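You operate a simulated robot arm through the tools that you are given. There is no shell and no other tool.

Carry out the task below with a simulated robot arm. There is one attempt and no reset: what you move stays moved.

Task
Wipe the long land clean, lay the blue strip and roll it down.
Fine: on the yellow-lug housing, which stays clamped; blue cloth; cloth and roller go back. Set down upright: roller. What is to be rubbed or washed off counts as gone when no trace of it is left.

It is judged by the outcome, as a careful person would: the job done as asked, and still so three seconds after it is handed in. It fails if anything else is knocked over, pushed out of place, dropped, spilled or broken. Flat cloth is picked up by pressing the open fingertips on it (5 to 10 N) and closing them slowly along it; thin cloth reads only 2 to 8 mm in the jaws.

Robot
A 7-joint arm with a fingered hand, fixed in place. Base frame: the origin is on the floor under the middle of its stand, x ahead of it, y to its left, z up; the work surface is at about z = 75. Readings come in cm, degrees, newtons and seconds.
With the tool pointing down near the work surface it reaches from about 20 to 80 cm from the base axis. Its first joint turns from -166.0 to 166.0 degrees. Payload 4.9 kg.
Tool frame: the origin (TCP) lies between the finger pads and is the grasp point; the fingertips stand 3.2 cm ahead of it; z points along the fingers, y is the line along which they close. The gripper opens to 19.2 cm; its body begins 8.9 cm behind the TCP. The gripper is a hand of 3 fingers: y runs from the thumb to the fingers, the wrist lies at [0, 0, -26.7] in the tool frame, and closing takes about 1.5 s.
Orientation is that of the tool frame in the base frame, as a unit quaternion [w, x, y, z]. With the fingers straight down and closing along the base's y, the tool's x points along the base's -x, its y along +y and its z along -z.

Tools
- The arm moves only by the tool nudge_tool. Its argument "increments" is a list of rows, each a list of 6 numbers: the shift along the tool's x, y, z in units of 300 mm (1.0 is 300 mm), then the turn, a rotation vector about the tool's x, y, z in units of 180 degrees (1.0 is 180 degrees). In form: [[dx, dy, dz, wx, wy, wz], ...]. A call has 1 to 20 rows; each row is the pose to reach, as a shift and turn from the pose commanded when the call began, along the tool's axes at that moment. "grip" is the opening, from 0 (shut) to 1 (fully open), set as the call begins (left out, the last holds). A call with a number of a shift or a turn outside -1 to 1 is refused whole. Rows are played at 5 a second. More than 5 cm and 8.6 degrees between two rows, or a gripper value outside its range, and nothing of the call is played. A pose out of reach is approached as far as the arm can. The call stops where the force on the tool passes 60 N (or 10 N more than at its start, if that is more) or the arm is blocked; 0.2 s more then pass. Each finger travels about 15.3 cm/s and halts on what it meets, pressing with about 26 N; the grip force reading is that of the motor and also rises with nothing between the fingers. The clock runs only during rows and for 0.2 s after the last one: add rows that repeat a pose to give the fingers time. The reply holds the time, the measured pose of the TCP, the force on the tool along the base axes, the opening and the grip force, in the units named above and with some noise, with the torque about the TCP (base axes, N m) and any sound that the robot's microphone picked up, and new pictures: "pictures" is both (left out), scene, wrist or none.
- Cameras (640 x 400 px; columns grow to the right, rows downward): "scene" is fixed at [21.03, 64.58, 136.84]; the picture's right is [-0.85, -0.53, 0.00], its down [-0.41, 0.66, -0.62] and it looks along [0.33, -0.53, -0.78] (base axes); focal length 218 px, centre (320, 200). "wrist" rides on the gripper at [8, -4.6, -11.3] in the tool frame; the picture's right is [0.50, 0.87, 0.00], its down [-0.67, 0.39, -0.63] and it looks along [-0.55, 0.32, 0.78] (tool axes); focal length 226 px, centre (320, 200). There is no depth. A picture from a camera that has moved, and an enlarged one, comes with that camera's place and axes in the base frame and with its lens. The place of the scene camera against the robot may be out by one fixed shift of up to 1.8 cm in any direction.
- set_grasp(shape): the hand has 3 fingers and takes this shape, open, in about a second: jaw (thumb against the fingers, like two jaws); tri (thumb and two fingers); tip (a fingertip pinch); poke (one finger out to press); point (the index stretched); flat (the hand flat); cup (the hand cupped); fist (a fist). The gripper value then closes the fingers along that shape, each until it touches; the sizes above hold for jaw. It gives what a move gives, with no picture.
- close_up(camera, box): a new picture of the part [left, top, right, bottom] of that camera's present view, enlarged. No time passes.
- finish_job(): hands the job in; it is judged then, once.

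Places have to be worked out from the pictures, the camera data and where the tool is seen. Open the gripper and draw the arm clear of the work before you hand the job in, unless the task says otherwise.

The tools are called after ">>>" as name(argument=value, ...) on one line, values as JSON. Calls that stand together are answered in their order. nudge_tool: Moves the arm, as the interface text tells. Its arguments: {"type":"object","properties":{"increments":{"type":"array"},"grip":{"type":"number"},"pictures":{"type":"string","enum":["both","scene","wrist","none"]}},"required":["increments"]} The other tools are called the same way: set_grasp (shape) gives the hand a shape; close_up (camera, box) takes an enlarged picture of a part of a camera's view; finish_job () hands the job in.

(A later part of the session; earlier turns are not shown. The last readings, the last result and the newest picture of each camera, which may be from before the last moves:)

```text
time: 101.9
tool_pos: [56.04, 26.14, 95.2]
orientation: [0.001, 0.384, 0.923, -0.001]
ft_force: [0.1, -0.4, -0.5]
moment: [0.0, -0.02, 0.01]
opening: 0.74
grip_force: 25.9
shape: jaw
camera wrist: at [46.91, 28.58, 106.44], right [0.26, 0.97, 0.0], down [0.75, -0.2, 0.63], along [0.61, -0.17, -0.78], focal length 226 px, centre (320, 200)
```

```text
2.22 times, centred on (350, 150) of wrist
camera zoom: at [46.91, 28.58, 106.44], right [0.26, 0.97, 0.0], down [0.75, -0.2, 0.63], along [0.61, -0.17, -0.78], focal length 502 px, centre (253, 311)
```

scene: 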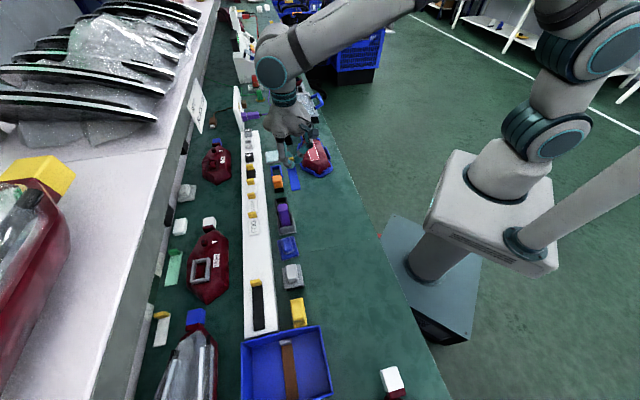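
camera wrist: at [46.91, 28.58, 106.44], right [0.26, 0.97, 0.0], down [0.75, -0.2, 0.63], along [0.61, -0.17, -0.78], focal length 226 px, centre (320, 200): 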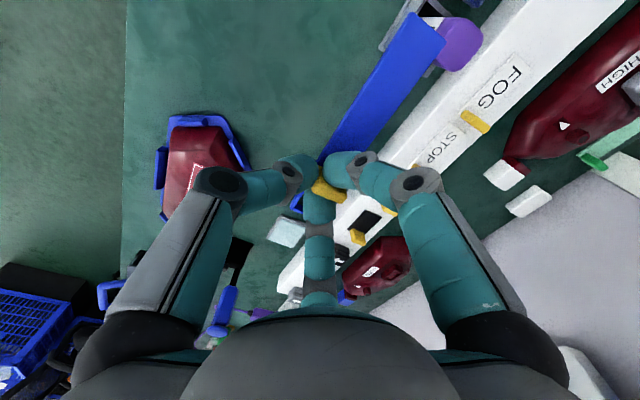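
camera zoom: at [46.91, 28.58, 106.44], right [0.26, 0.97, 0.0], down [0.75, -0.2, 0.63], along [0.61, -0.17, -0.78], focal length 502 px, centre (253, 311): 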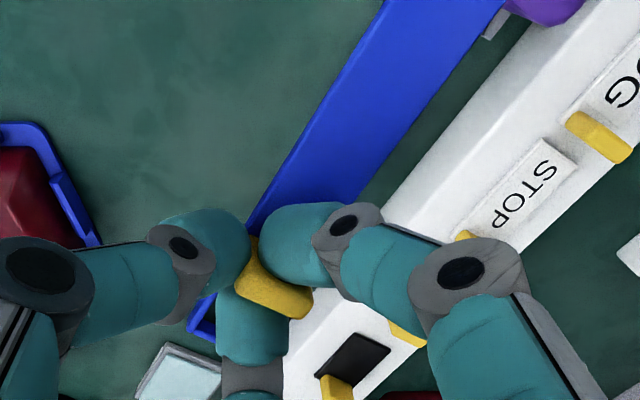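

The strip rides steadily. I continue to just short of the placing position over the land, still at z 95.

>>> nudge_tool(increments=[[-0.095, -0.046, 0, 0, 0, 0], [-0.19, -0.092, 0, 0, 0, 0], [-0.285, -0.138, 0, 0, 0, 0], [-0.38, -0.184, 0, 0, 0, 0], [-0.475, -0.23, 0, 0, 0, 0], [-0.57, -0.276, 0, 0, 0, 0], [-0.665, -0.322, 0, 0, 0, 0], [-0.76, -0.367, 0, 0, 0, 0], [-0.76, -0.367, 0, 0, 0, 0]], pictures="both")

>>> close_up(camera="wrist", box=[220, 40, 460, 240])

>>> close_up(camera="scene", box=[260, 90, 350, 190])

```text
time: 103.9
tool_pos: [64.17, 2.17, 95.21]
orientation: [0.0, 0.384, 0.923, -0.001]
ft_force: [0.5, 0.7, 0.4]
moment: [0.0, 0.01, -0.01]
opening: 0.7
grip_force: 25.8
shape: jaw
camera wrist: at [55.17, 4.64, 106.45], right [0.26, 0.97, 0.0], down [0.75, -0.2, 0.63], along [0.61, -0.17, -0.77], focal length 226 px, centre (320, 200)
```

scene: 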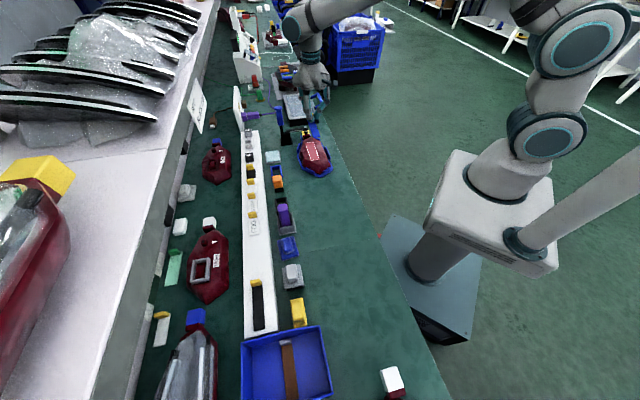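
wrist: 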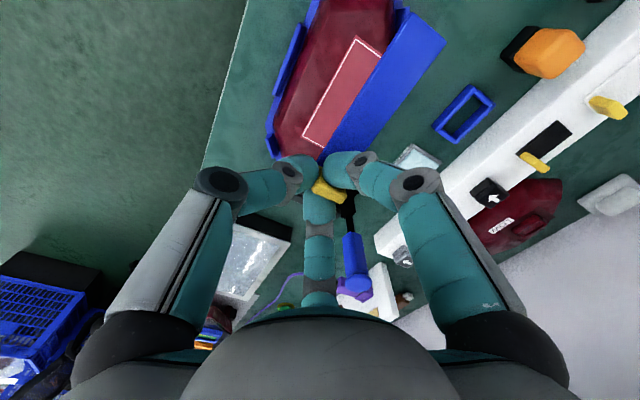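

```text
2.00 times, centred on (340, 140) of wrist
camera zoom: at [55.17, 4.64, 106.45], right [0.26, 0.97, 0.0], down [0.75, -0.2, 0.63], along [0.61, -0.17, -0.77], focal length 452 px, centre (280, 320)
```

zoom: 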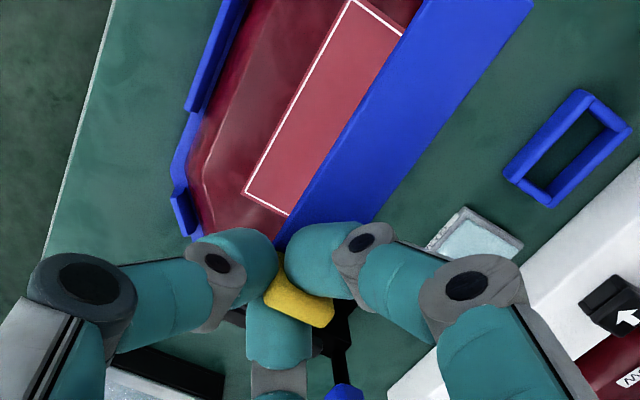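

```text
4.00 times, centred on (305, 140) of scene
camera zoom: at [21.03, 64.58, 136.84], right [-0.85, -0.53, 0.0], down [-0.41, 0.66, -0.62], along [0.33, -0.53, -0.78], focal length 874 px, centre (380, 440)
```

zoom: 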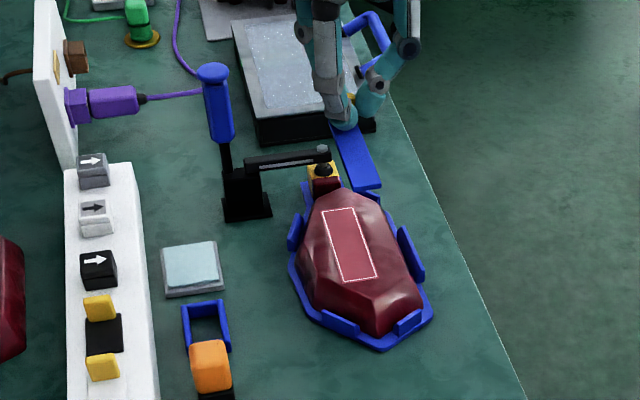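

The hand is about 2.6 cm short of the mark along the land and square with it. The clamp's nut tops out near z 83, below where the knuckle passes. I move to position and lower to about 3 cm above the land.

>>> nudge_tool(increments=[[-0.04, 0.003, 0, 0, 0, 0], [-0.08, 0.0067, 0, 0, 0, 0], [-0.08, 0.0067, 0.08, 0, 0, 0], [-0.08, 0.0067, 0.16, 0, 0, 0], [-0.08, 0.0067, 0.24, 0, 0, 0], [-0.08, 0.0067, 0.29, 0, 0, 0], [-0.08, 0.0067, 0.29, 0, 0, 0]], pictures="both")

>>> close_up(camera="wrist", box=[240, 0, 440, 200])

>>> close_up(camera="scene", box=[280, 115, 340, 185])

```text
time: 105.5
tool_pos: [66.14, 0.69, 86.37]
orientation: [0.001, 0.385, 0.923, 0.0]
ft_force: [0.1, 0.4, 0.6]
moment: [0.02, -0.01, 0.0]
opening: 0.74
grip_force: 25.7
shape: jaw
camera wrist: at [57.08, 3.16, 97.71], right [0.26, 0.97, 0.0], down [0.75, -0.2, 0.63], along [0.61, -0.17, -0.77], focal length 226 px, centre (320, 200)
```

scene: 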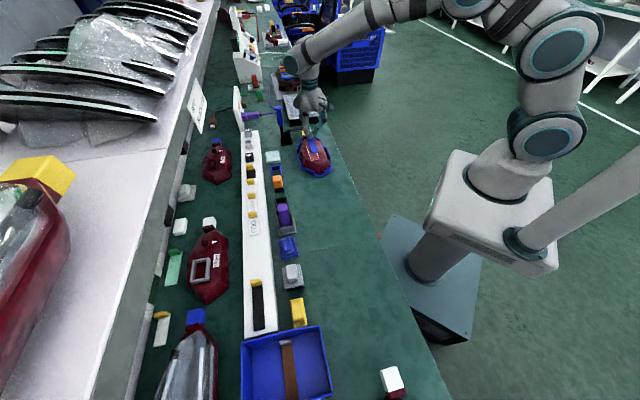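
wrist: 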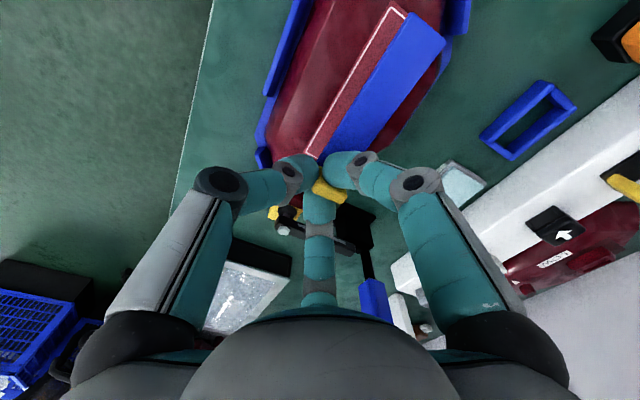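

```text
2.00 times, centred on (340, 100) of wrist
camera zoom: at [57.08, 3.16, 97.71], right [0.26, 0.97, 0.0], down [0.75, -0.2, 0.63], along [0.61, -0.17, -0.77], focal length 452 px, centre (280, 400)
```

zoom: 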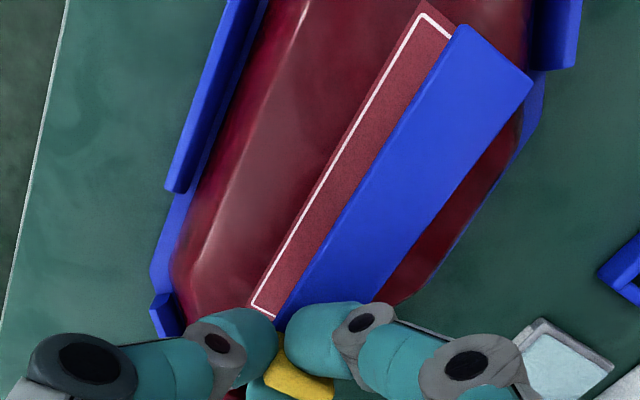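

```text
5.71 times, centred on (310, 150) of scene
camera zoom: at [21.03, 64.58, 136.84], right [-0.85, -0.53, 0.0], down [-0.41, 0.66, -0.62], along [0.33, -0.53, -0.78], focal length 1249 px, centre (377, 486)
```

zoom: 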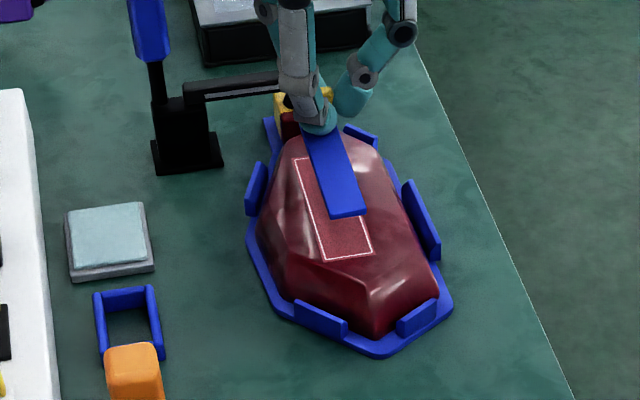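

Over the land the strip's centre is within about 0.15 cm of the outline's centre and parallel to it. I make that small correction and lower 2.3 cm, checking the force.

>>> nudge_tool(increments=[[-0.004, -0.0033, 0.01, 0, 0, 0], [-0.004, -0.0033, 0.03, 0, 0, 0], [-0.004, -0.0033, 0.05, 0, 0, 0], [-0.004, -0.0033, 0.065, 0, 0, 0], [-0.004, -0.0033, 0.077, 0, 0, 0], [-0.004, -0.0033, 0.077, 0, 0, 0]], pictures="both")

>>> close_up(camera="wrist", box=[240, 0, 440, 200])

>>> close_up(camera="scene", box=[280, 115, 340, 185])

```text
time: 106.9
tool_pos: [65.94, 1.03, 84.12]
orientation: [0.0, 0.38, 0.925, -0.001]
ft_force: [-0.6, -0.4, -0.1]
moment: [-0.03, 0.01, -0.04]
opening: 0.74
grip_force: 25.7
shape: jaw
camera wrist: at [56.8, 3.56, 95.44], right [0.25, 0.97, 0.0], down [0.75, -0.2, 0.63], along [0.61, -0.16, -0.78], focal length 226 px, centre (320, 200)
```

scene: 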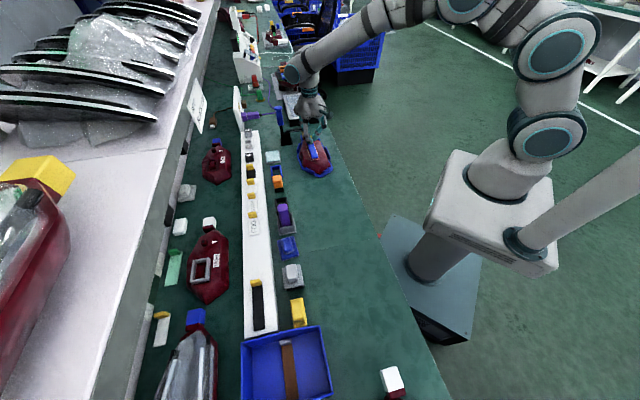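
wrist: 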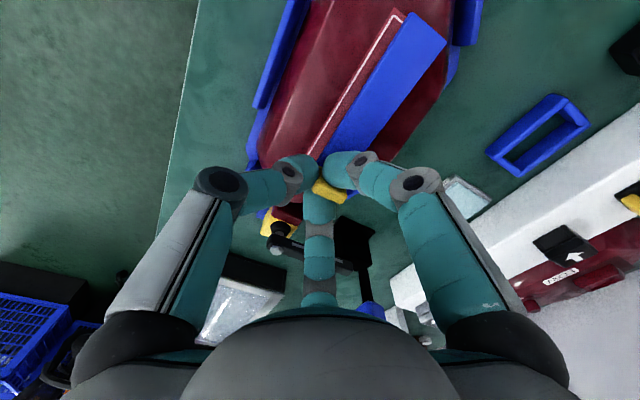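

```text
2.00 times, centred on (340, 100) of wrist
camera zoom: at [56.8, 3.56, 95.44], right [0.25, 0.97, 0.0], down [0.75, -0.2, 0.63], along [0.61, -0.16, -0.78], focal length 452 px, centre (280, 400)
```

zoom: 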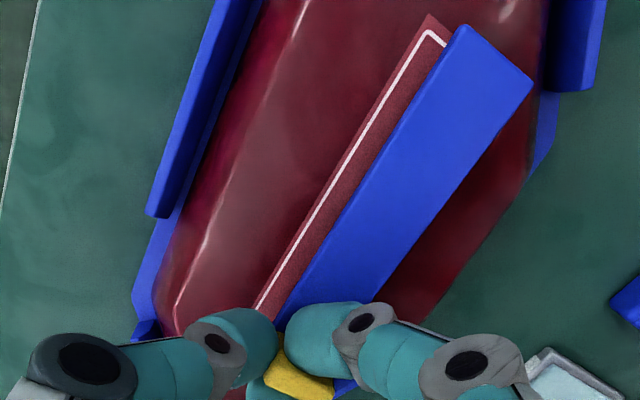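

```text
5.71 times, centred on (310, 150) of scene
camera zoom: at [21.03, 64.58, 136.84], right [-0.85, -0.53, 0.0], down [-0.41, 0.66, -0.62], along [0.33, -0.53, -0.78], focal length 1249 px, centre (377, 486)
```

zoom: 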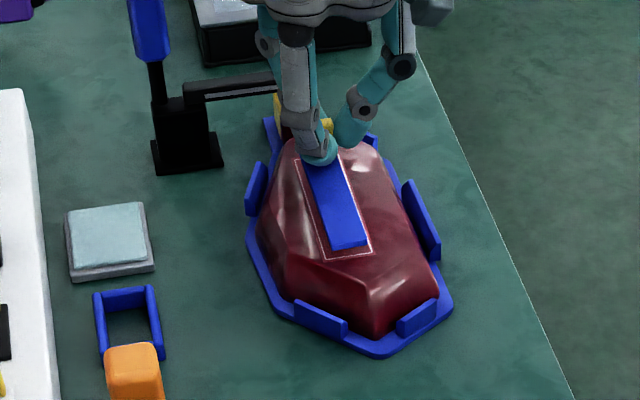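

The strip is about 0.8 cm above the land but the hand has crept 0.5 cm along it and turned slightly. I hold a moment to see whether it settles, and look for any contact near the clamp.

>>> nudge_tool(increments=[[0, 0, 0, 0, 0, 0], [0, 0, 0, 0, 0, 0], [0, 0, 0, 0, 0, 0]], pictures="none")

>>> close_up(camera="wrist", box=[220, 150, 400, 330])

>>> close_up(camera="scene", box=[280, 70, 345, 160])

```text
time: 107.7
tool_pos: [65.95, 1.12, 84.19]
orientation: [0.001, 0.381, 0.925, -0.001]
ft_force: [-0.5, -0.7, -0.2]
moment: [0.01, 0.01, 0.01]
opening: 0.71
grip_force: 26.1
shape: jaw
```

```text
2.22 times, centred on (310, 240) of wrist
camera zoom: at [56.8, 3.56, 95.45], right [0.25, 0.97, 0.0], down [0.75, -0.2, 0.63], along [0.61, -0.16, -0.77], focal length 502 px, centre (342, 111)
```

zoom: 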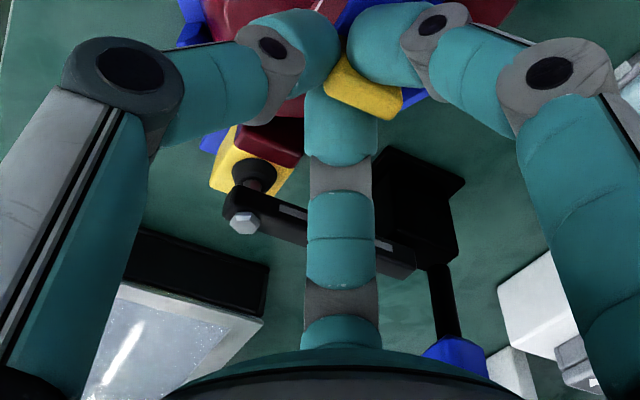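

```text
4.44 times, centred on (312, 115) of scene
camera zoom: at [21.03, 64.58, 136.84], right [-0.85, -0.53, 0.0], down [-0.41, 0.66, -0.62], along [0.33, -0.53, -0.78], focal length 971 px, centre (353, 578)
```

zoom: 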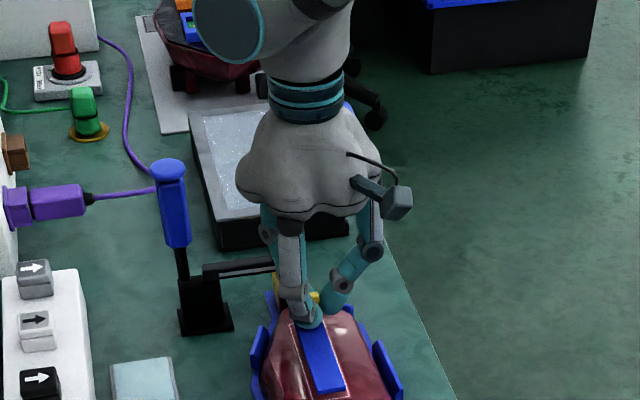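

The reading is steady with no force, so it is a small pose error rather than contact; the knuckle passes above the clamp arm. I command 0.5 cm back along the land and half a degree of turn, and look again.

>>> nudge_tool(increments=[[-0.008, 0, 0, 0, 0, 0.0017], [-0.0167, 0, 0, 0, 0, 0.0035], [-0.0167, 0, 0, 0, 0, 0.0035], [-0.0167, 0, 0, 0, 0, 0.0035]], pictures="wrist")

>>> close_up(camera="wrist", box=[240, 0, 440, 200])

```text
time: 108.7
tool_pos: [66.23, 0.8, 84.22]
orientation: [0.001, 0.385, 0.923, 0.0]
ft_force: [0.0, 0.1, 0.3]
moment: [0.02, -0.03, 0.04]
opening: 0.73
grip_force: 26.5
shape: jaw
camera wrist: at [57.19, 3.3, 95.46], right [0.26, 0.96, 0.0], down [0.75, -0.2, 0.63], along [0.61, -0.17, -0.77], focal length 226 px, centre (320, 200)
```

wrist: 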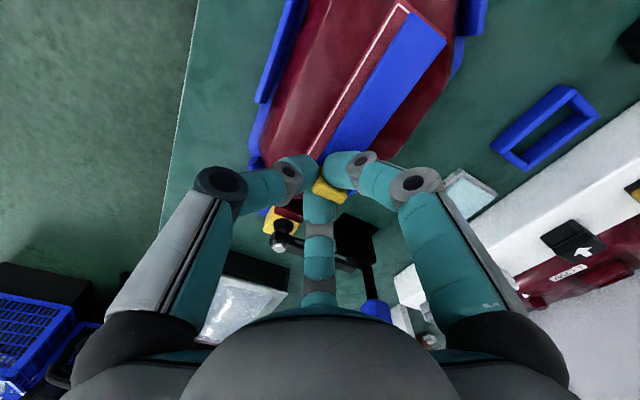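

```text
2.00 times, centred on (340, 100) of wrist
camera zoom: at [57.19, 3.3, 95.46], right [0.26, 0.96, 0.0], down [0.75, -0.2, 0.63], along [0.61, -0.17, -0.77], focal length 452 px, centre (280, 400)
```

zoom: 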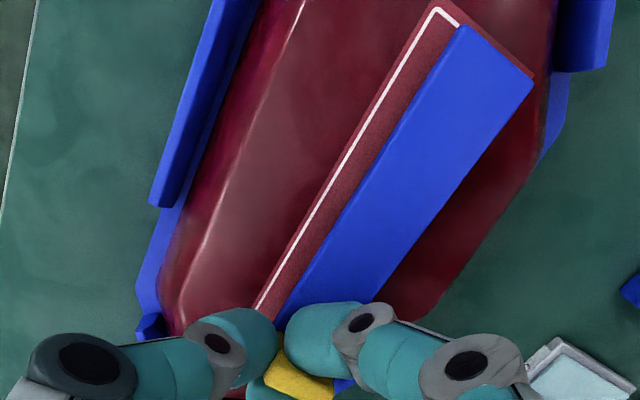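

Now the strip lies along the outline with 0.15 cm to go lengthwise and 0.3 cm sideways. I correct that and lower 0.5 cm.

>>> nudge_tool(increments=[[-0.005, -0.0093, 0.003, 0, 0, 0], [-0.005, -0.0093, 0.007, 0, 0, 0], [-0.005, -0.0093, 0.012, 0, 0, 0], [-0.005, -0.0093, 0.016, 0, 0, 0], [-0.005, -0.0093, 0.016, 0, 0, 0]], pictures="wrist")

>>> close_up(camera="wrist", box=[240, 0, 440, 200])

>>> close_up(camera="scene", box=[290, 125, 335, 180])

```text
time: 109.9
tool_pos: [66.13, 0.39, 83.77]
orientation: [0.001, 0.386, 0.923, 0.0]
ft_force: [0.8, 0.6, 0.4]
moment: [-0.02, 0.02, 0.03]
opening: 0.73
grip_force: 25.7
shape: jaw
camera wrist: at [57.07, 2.98, 94.97], right [0.26, 0.96, 0.0], down [0.75, -0.2, 0.63], along [0.61, -0.17, -0.77], focal length 226 px, centre (320, 200)
```

wrist: 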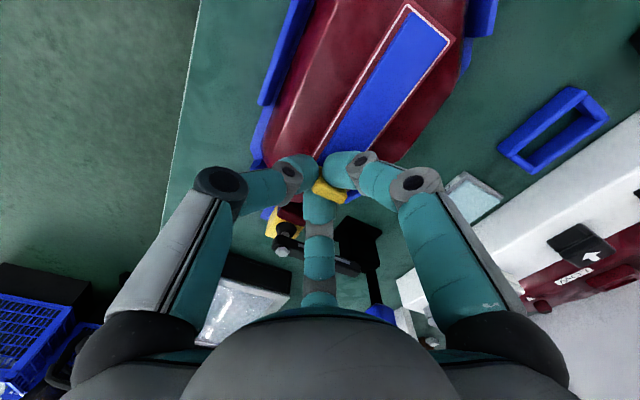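

```text
2.00 times, centred on (340, 100) of wrist
camera zoom: at [57.07, 2.98, 94.97], right [0.26, 0.96, 0.0], down [0.75, -0.2, 0.63], along [0.61, -0.17, -0.77], focal length 452 px, centre (280, 400)
```

zoom: 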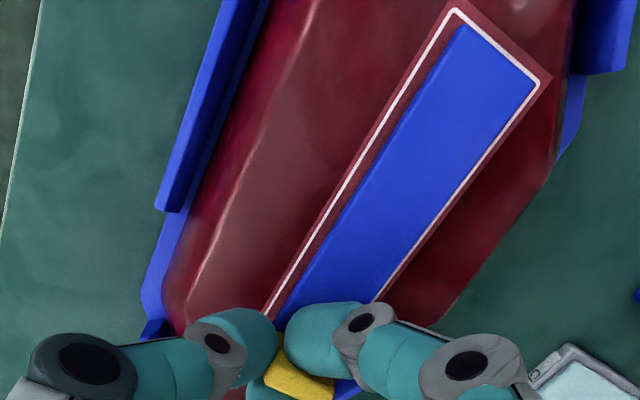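

```text
7.27 times, centred on (312, 152) of scene
camera zoom: at [21.03, 64.58, 136.84], right [-0.85, -0.53, 0.0], down [-0.41, 0.66, -0.62], along [0.33, -0.53, -0.78], focal length 1589 px, centre (374, 546)
```

zoom: 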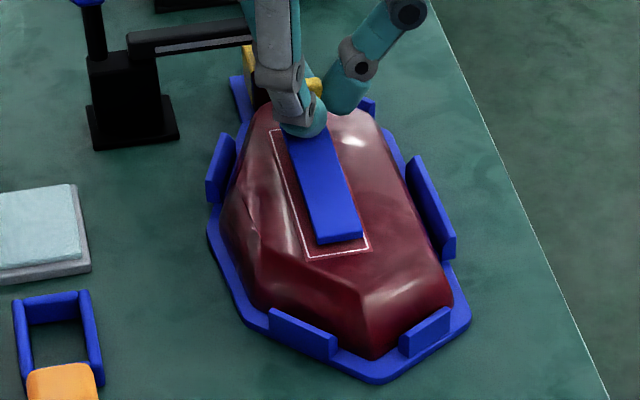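

The strip sits inside the outline with about 0.3 cm margins each side and 0.2 cm at the end. I lower 0.2 cm more and check for contact.

>>> nudge_tool(increments=[[0, 0, 0.0035, 0, 0, 0], [0, 0, 0.007, 0, 0, 0], [0, 0, 0.007, 0, 0, 0]], pictures="none")

```text
time: 110.7
tool_pos: [66.11, 0.54, 83.4]
orientation: [0.001, 0.385, 0.923, -0.001]
ft_force: [1.0, 0.1, 0.5]
moment: [0.03, 0.02, 0.02]
opening: 0.72
grip_force: 25.8
shape: jaw
```

>>> nudge_tool(increments=[[0, 0, 0.003, 0, 0, 0], [0, 0, 0.006, 0, 0, 0], [0, 0, 0.006, 0, 0, 0]], pictures="wrist")

>>> close_up(camera="wrist", box=[260, 0, 430, 170])

>>> close_up(camera="scene", box=[290, 125, 335, 180])

```text
time: 111.5
tool_pos: [66.24, 0.56, 83.3]
orientation: [0.001, 0.385, 0.923, 0.0]
ft_force: [-1.3, -0.2, 3.6]
moment: [0.02, 0.02, -0.03]
opening: 0.71
grip_force: 25.8
shape: jaw
camera wrist: at [57.09, 2.99, 94.62], right [0.26, 0.96, 0.0], down [0.75, -0.2, 0.63], along [0.61, -0.17, -0.77], focal length 226 px, centre (320, 200)
```

wrist: 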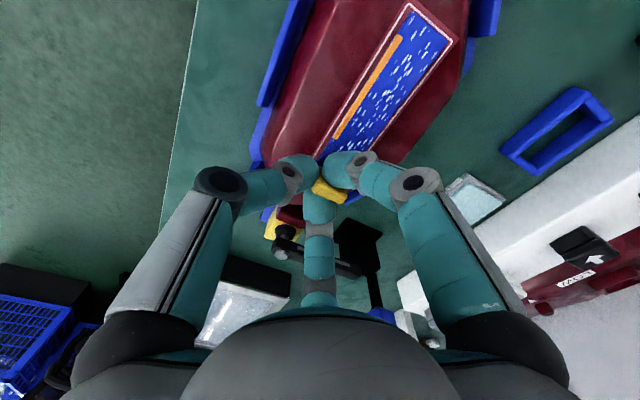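

```text
2.35 times, centred on (345, 85) of wrist
camera zoom: at [57.09, 2.99, 94.62], right [0.26, 0.96, 0.0], down [0.75, -0.2, 0.63], along [0.61, -0.17, -0.77], focal length 532 px, centre (261, 471)
```

zoom: 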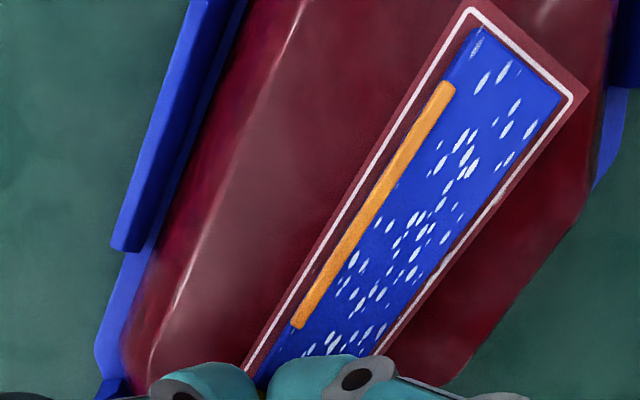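

```text
7.27 times, centred on (312, 152) of scene
camera zoom: at [21.03, 64.58, 136.84], right [-0.85, -0.53, 0.0], down [-0.41, 0.66, -0.62], along [0.33, -0.53, -0.78], focal length 1589 px, centre (374, 546)
```

zoom: 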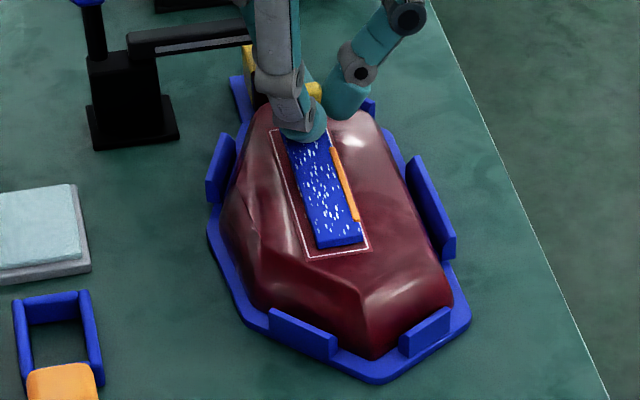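

The strip has touched down and now shows white unbonded flecks and an orange line along one edge, which rolling should clear. I release the tab by opening to about 2.9 cm, without moving.

>>> nudge_tool(increments=[[0, 0, 0, 0, 0, 0], [0, 0, 0, 0, 0, 0], [0, 0, 0, 0, 0, 0], [0, 0, 0, 0, 0, 0]], grip=0.15, pictures="wrist")

>>> close_up(camera="wrist", box=[240, 0, 430, 230])

```text
time: 112.5
tool_pos: [66.14, 0.47, 83.3]
orientation: [0.0, 0.385, 0.923, 0.0]
ft_force: [-0.2, 0.3, -0.4]
moment: [-0.01, 0.01, -0.01]
opening: 2.85
grip_force: 0.1
shape: jaw
camera wrist: at [57.08, 2.99, 94.59], right [0.26, 0.96, 0.0], down [0.75, -0.2, 0.63], along [0.61, -0.17, -0.77], focal length 226 px, centre (320, 200)
```

wrist: 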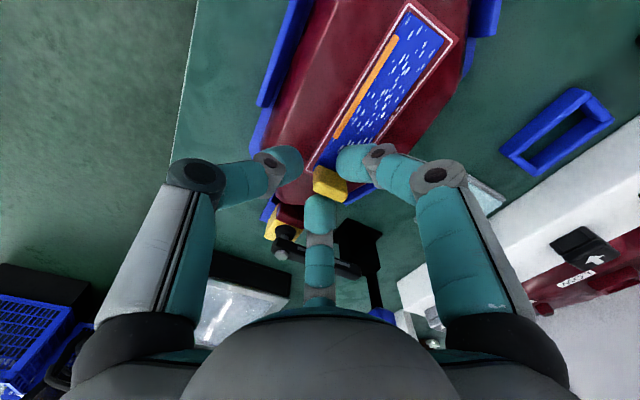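

```text
1.74 times, centred on (335, 115) of wrist
camera zoom: at [57.08, 2.99, 94.59], right [0.26, 0.96, 0.0], down [0.75, -0.2, 0.63], along [0.61, -0.17, -0.77], focal length 393 px, centre (294, 348)
```

zoom: 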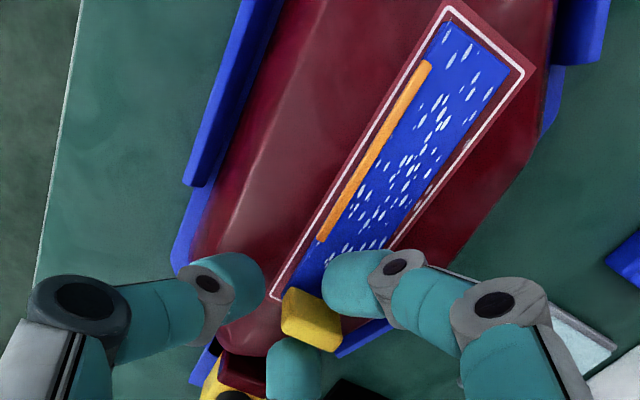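

Released; the strip lies inside the outline on all sides. I rise straight up and look at it from above.

>>> nudge_tool(increments=[[0, 0, -0.02, 0, 0, 0], [0, 0, -0.06, 0, 0, 0], [0, 0, -0.14, 0, 0, 0], [0, 0, -0.24, 0, 0, 0], [0.05, 0, -0.36, 0, 0, 0], [0.15, 0, -0.4, 0, 0, 0], [0.25, 0, -0.4, 0, 0, 0], [0.25, 0, -0.4, 0, 0, 0]], pictures="both")

>>> close_up(camera="wrist", box=[220, 0, 420, 180])

>>> close_up(camera="scene", box=[290, 125, 335, 180])

```text
time: 114.3
tool_pos: [60.76, 5.94, 95.25]
orientation: [0.001, 0.386, 0.923, 0.0]
ft_force: [0.8, 0.4, -0.3]
moment: [-0.02, 0.01, 0.01]
opening: 2.85
grip_force: 0.1
shape: jaw
camera wrist: at [51.76, 8.38, 106.59], right [0.26, 0.96, 0.0], down [0.75, -0.2, 0.63], along [0.61, -0.17, -0.78], focal length 226 px, centre (320, 200)
```

scene: 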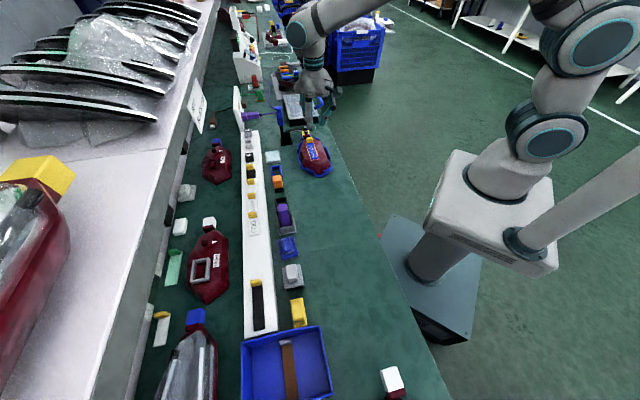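
wrist: 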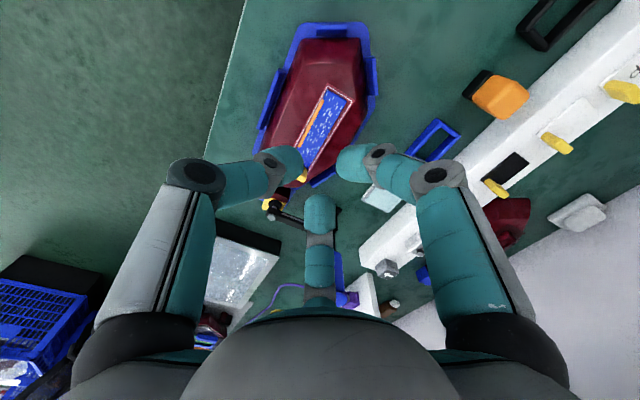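

```text
2.22 times, centred on (320, 90) of wrist
camera zoom: at [51.76, 8.38, 106.59], right [0.26, 0.96, 0.0], down [0.75, -0.2, 0.63], along [0.61, -0.17, -0.78], focal length 502 px, centre (320, 444)
```

zoom: 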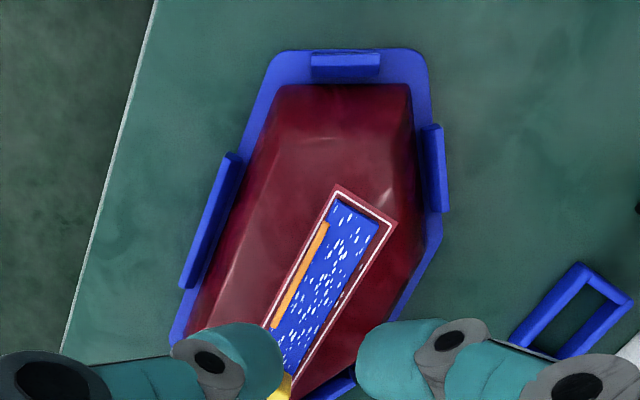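

```text
7.27 times, centred on (312, 152) of scene
camera zoom: at [21.03, 64.58, 136.84], right [-0.85, -0.53, 0.0], down [-0.41, 0.66, -0.62], along [0.33, -0.53, -0.78], focal length 1589 px, centre (374, 546)
```

zoom: 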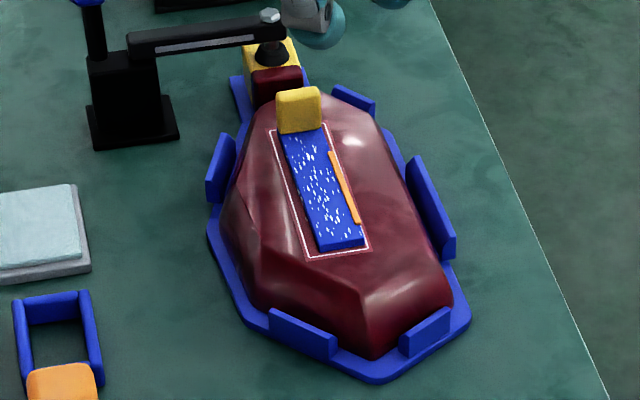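

The strip is well placed. Now the roller at about (U 8.7, V 64.2): with the hand in this same orientation, the two fingers can pinch its knob by the ends. I carry the empty hand back along the bench front.

>>> nudge_tool(increments=[[0.13, 0.02, 0, 0, 0, 0], [0.27, 0.04, 0, 0, 0, 0], [0.41, 0.06, 0, 0, 0, 0], [0.55, 0.08, 0, 0, 0, 0], [0.69, 0.1, 0, 0, 0, 0], [0.83, 0.12, 0, 0, 0, 0], [0.96, 0.15, 0, 0, 0, 0]], grip=0.35, pictures="none")

>>> nudge_tool(increments=[[0.11, 0.06, 0, 0, 0, 0], [0.22, 0.12, 0, 0, 0, 0], [0.33, 0.18, 0, 0, 0, 0], [0.44, 0.25, 0, 0, 0, 0], [0.55, 0.31, 0, 0, 0, 0], [0.6, 0.35, 0, 0, 0, 0], [0.6, 0.35, 0, 0, 0, 0]], pictures="both")

>>> close_up(camera="wrist", box=[240, 50, 440, 210])

>>> close_up(camera="scene", box=[260, 220, 340, 320])

```text
time: 115.9
tool_pos: [43.67, 29.49, 95.26]
orientation: [0.0, 0.385, 0.923, -0.001]
ft_force: [-0.2, 0.5, -0.8]
moment: [0.03, -0.03, 0.01]
opening: 6.68
grip_force: 0.1
shape: jaw
```

```text
time: 117.5
tool_pos: [38.54, 49.76, 95.22]
orientation: [0.001, 0.385, 0.923, -0.001]
ft_force: [-0.1, 0.3, 0.0]
moment: [-0.01, -0.01, 0.01]
opening: 6.7
grip_force: 0.0
shape: jaw
camera wrist: at [29.52, 52.21, 106.57], right [0.26, 0.96, 0.0], down [0.75, -0.2, 0.63], along [0.61, -0.17, -0.77], focal length 226 px, centre (320, 200)
```

scene: 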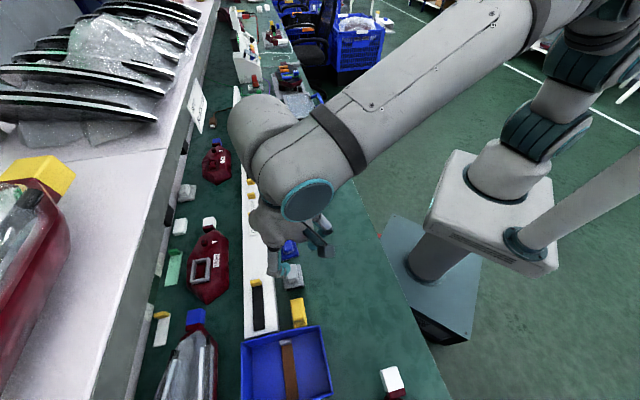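
wrist: 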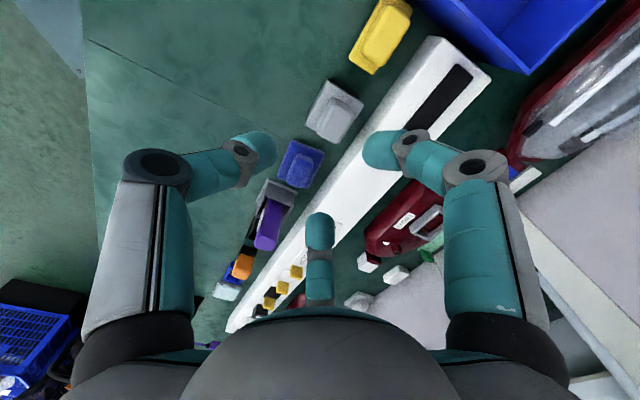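

```text
2.50 times, centred on (340, 130) of wrist
camera zoom: at [29.52, 52.21, 106.57], right [0.26, 0.96, 0.0], down [0.75, -0.2, 0.63], along [0.61, -0.17, -0.77], focal length 565 px, centre (270, 375)
```

zoom: 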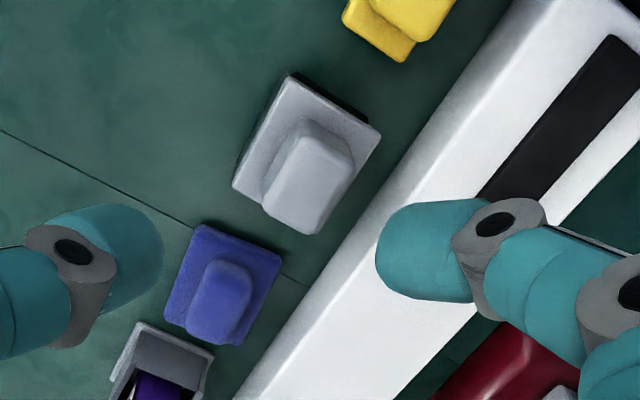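

```text
4.00 times, centred on (300, 270) of scene
camera zoom: at [21.03, 64.58, 136.84], right [-0.85, -0.53, 0.0], down [-0.41, 0.66, -0.62], along [0.33, -0.53, -0.78], focal length 874 px, centre (400, -80)
```

zoom: 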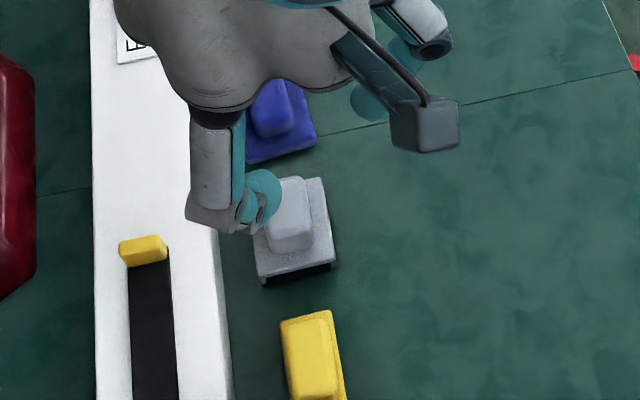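

I zoom on the roller to measure its knob and height, for a centred pinch.

>>> close_up(camera="wrist", box=[300, 70, 370, 150])

>>> close_up(camera="scene", box=[275, 255, 315, 300])

```text
5.00 times, centred on (335, 110) of wrist
camera zoom: at [29.52, 52.21, 106.57], right [0.26, 0.96, 0.0], down [0.75, -0.2, 0.63], along [0.61, -0.17, -0.77], focal length 1130 px, centre (245, 650)
```

zoom: 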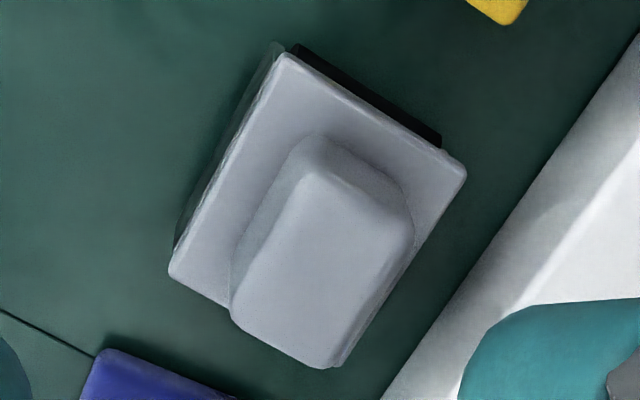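

```text
8.89 times, centred on (295, 278) of scene
camera zoom: at [21.03, 64.58, 136.84], right [-0.85, -0.53, 0.0], down [-0.41, 0.66, -0.62], along [0.33, -0.53, -0.78], focal length 1943 px, centre (542, -489)
```

zoom: 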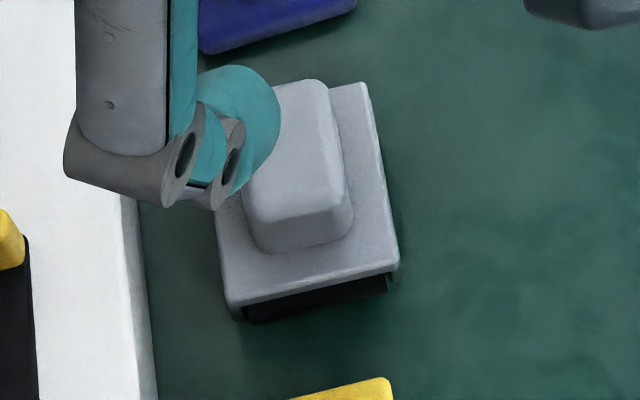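

The roller's plate top is at z 78.05 and its knob is about 3.8 × 2.8 cm, centred at (8.6, 64.0) with its top at z 80.9. I shift to bring the knob between the two fingers and descend to z 84.6.

>>> nudge_tool(increments=[[0.0187, -0.004, 0, 0, 0, 0], [0.0187, -0.004, 0.1, 0, 0, 0], [0.0187, -0.004, 0.2, 0, 0, 0], [0.0187, -0.004, 0.3, 0, 0, 0], [0.0187, -0.004, 0.354, 0, 0, 0], [0.0187, -0.004, 0.354, 0, 0, 0]], grip=0.325, pictures="both")

>>> close_up(camera="wrist", box=[260, 90, 400, 230])

>>> close_up(camera="scene", box=[255, 225, 335, 325])

```text
time: 118.9
tool_pos: [38.09, 49.96, 84.66]
orientation: [0.001, 0.385, 0.923, 0.0]
ft_force: [-0.1, -0.5, 0.0]
moment: [0.02, -0.01, 0.02]
opening: 6.31
grip_force: 0.2
shape: jaw
camera wrist: at [29.1, 52.47, 95.92], right [0.26, 0.96, 0.0], down [0.75, -0.2, 0.63], along [0.61, -0.17, -0.77], focal length 226 px, centre (320, 200)
```

scene: 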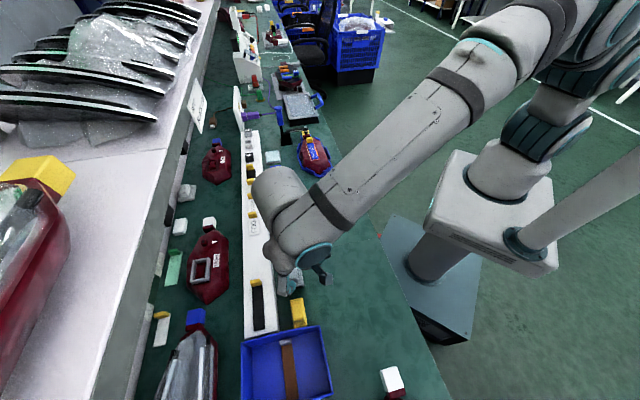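
wrist: 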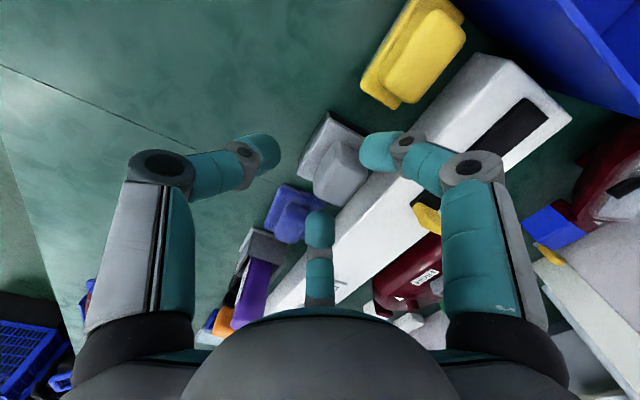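

```text
2.86 times, centred on (330, 160) of wrist
camera zoom: at [29.1, 52.47, 95.92], right [0.26, 0.96, 0.0], down [0.75, -0.2, 0.63], along [0.61, -0.17, -0.77], focal length 646 px, centre (291, 314)
```

zoom: 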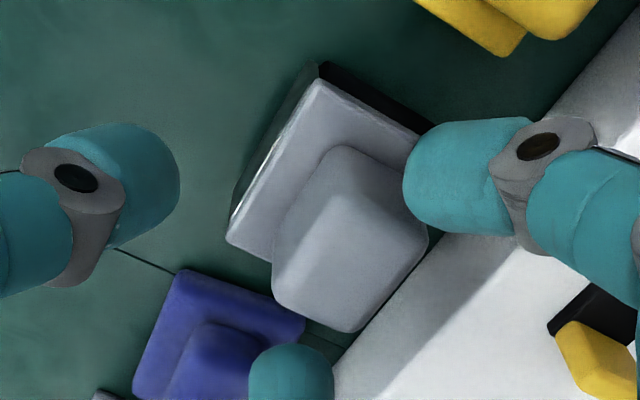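

```text
4.00 times, centred on (295, 275) of scene
camera zoom: at [21.03, 64.58, 136.84], right [-0.85, -0.53, 0.0], down [-0.41, 0.66, -0.62], along [0.33, -0.53, -0.78], focal length 874 px, centre (420, -100)
```

zoom: 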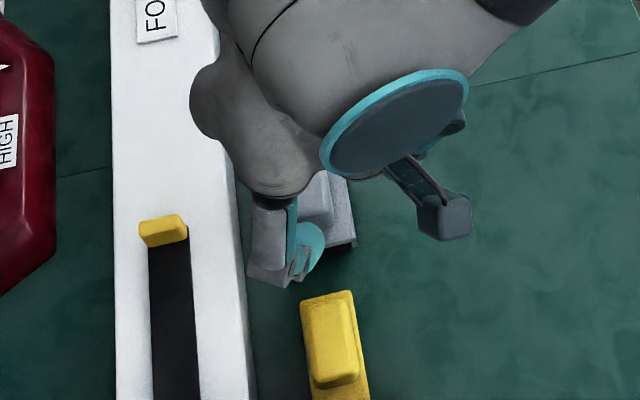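

The knob is centred between the fingers, 1.95 cm ahead of the axis. I shift 0.15 cm forward and lower 3 cm in small steps.

>>> nudge_tool(increments=[[0, 0.005, 0.02, 0, 0, 0], [0, 0.005, 0.04, 0, 0, 0], [0, 0.005, 0.06, 0, 0, 0], [0, 0.005, 0.08, 0, 0, 0], [0, 0.005, 0.1, 0, 0, 0], [0, 0.005, 0.1, 0, 0, 0]], pictures="wrist")

>>> close_up(camera="wrist", box=[260, 90, 400, 230])

>>> close_up(camera="scene", box=[255, 225, 335, 325])

```text
time: 120.3
tool_pos: [38.17, 50.18, 81.53]
orientation: [0.0, 0.385, 0.923, 0.0]
ft_force: [-0.1, 0.1, 1.0]
moment: [0.03, 0.02, 0.0]
opening: 6.27
grip_force: 0.1
shape: jaw
camera wrist: at [29.22, 52.59, 92.87], right [0.26, 0.96, 0.0], down [0.75, -0.2, 0.63], along [0.61, -0.17, -0.77], focal length 226 px, centre (320, 200)
```

wrist: 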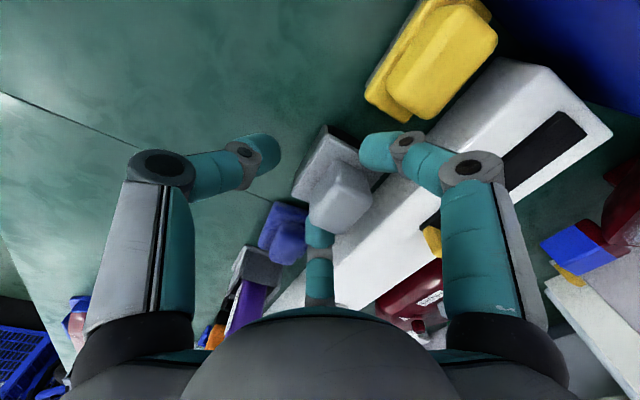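

```text
2.86 times, centred on (330, 160) of wrist
camera zoom: at [29.22, 52.59, 92.87], right [0.26, 0.96, 0.0], down [0.75, -0.2, 0.63], along [0.61, -0.17, -0.77], focal length 646 px, centre (291, 314)
```

zoom: 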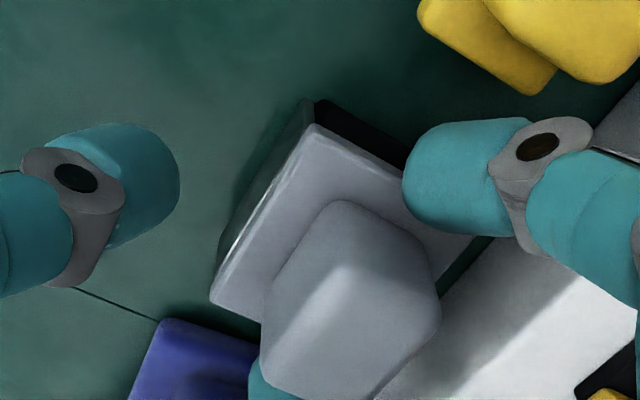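

```text
4.00 times, centred on (295, 275) of scene
camera zoom: at [21.03, 64.58, 136.84], right [-0.85, -0.53, 0.0], down [-0.41, 0.66, -0.62], along [0.33, -0.53, -0.78], focal length 874 px, centre (420, -100)
```

zoom: 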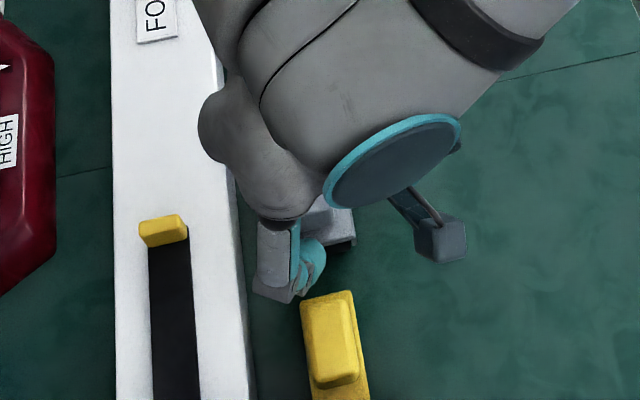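

No contact. I raise 0.25 cm to keep the tips off the plate and close to a 3 cm command, so the thumb stays clear and only the two end fingers squeeze.

>>> nudge_tool(increments=[[0, 0, -0.008, 0, 0, 0], [0, 0, -0.008, 0, 0, 0], [0, 0, -0.008, 0, 0, 0], [0, 0, -0.008, 0, 0, 0], [0, 0, -0.008, 0, 0, 0], [0, 0, -0.008, 0, 0, 0]], grip=0.155, pictures="wrist")

>>> close_up(camera="wrist", box=[260, 90, 400, 230])

>>> close_up(camera="scene", box=[255, 225, 335, 325])

```text
time: 121.7
tool_pos: [38.31, 50.18, 81.97]
orientation: [-0.001, 0.386, 0.923, 0.001]
ft_force: [5.2, 5.2, 16.6]
moment: [0.4, -0.4, -0.01]
opening: 3.26
grip_force: 0.1
shape: jaw
camera wrist: at [29.22, 52.64, 93.25], right [0.26, 0.96, 0.0], down [0.75, -0.21, 0.63], along [0.61, -0.17, -0.77], focal length 226 px, centre (320, 200)
```

wrist: 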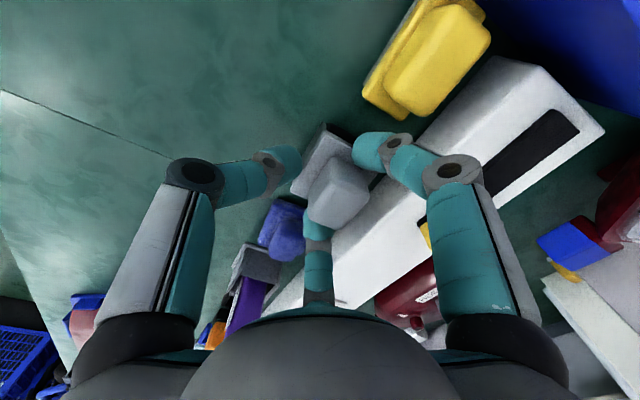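

```text
2.86 times, centred on (330, 160) of wrist
camera zoom: at [29.22, 52.64, 93.25], right [0.26, 0.96, 0.0], down [0.75, -0.21, 0.63], along [0.61, -0.17, -0.77], focal length 646 px, centre (291, 314)
```

zoom: 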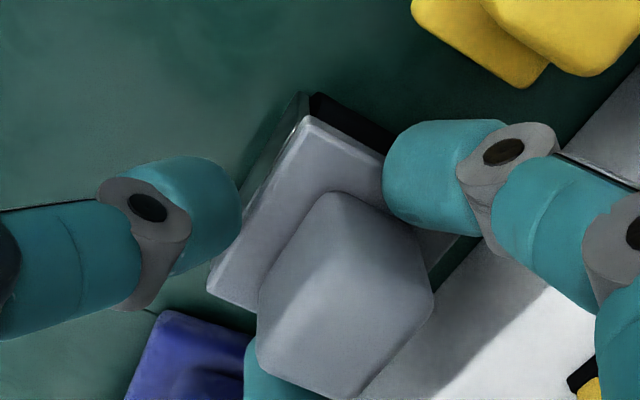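

```text
4.00 times, centred on (295, 275) of scene
camera zoom: at [21.03, 64.58, 136.84], right [-0.85, -0.53, 0.0], down [-0.41, 0.66, -0.62], along [0.33, -0.53, -0.78], focal length 874 px, centre (420, -100)
```

zoom: 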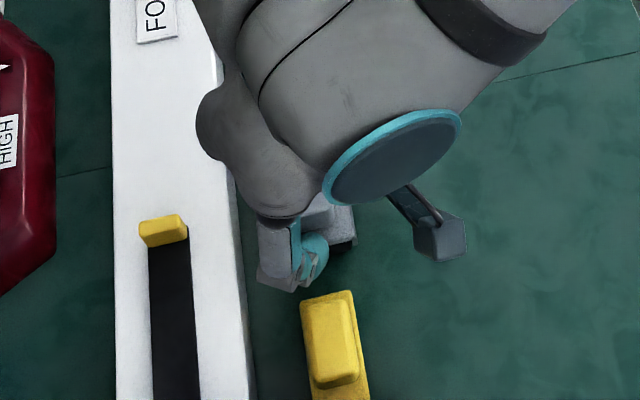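

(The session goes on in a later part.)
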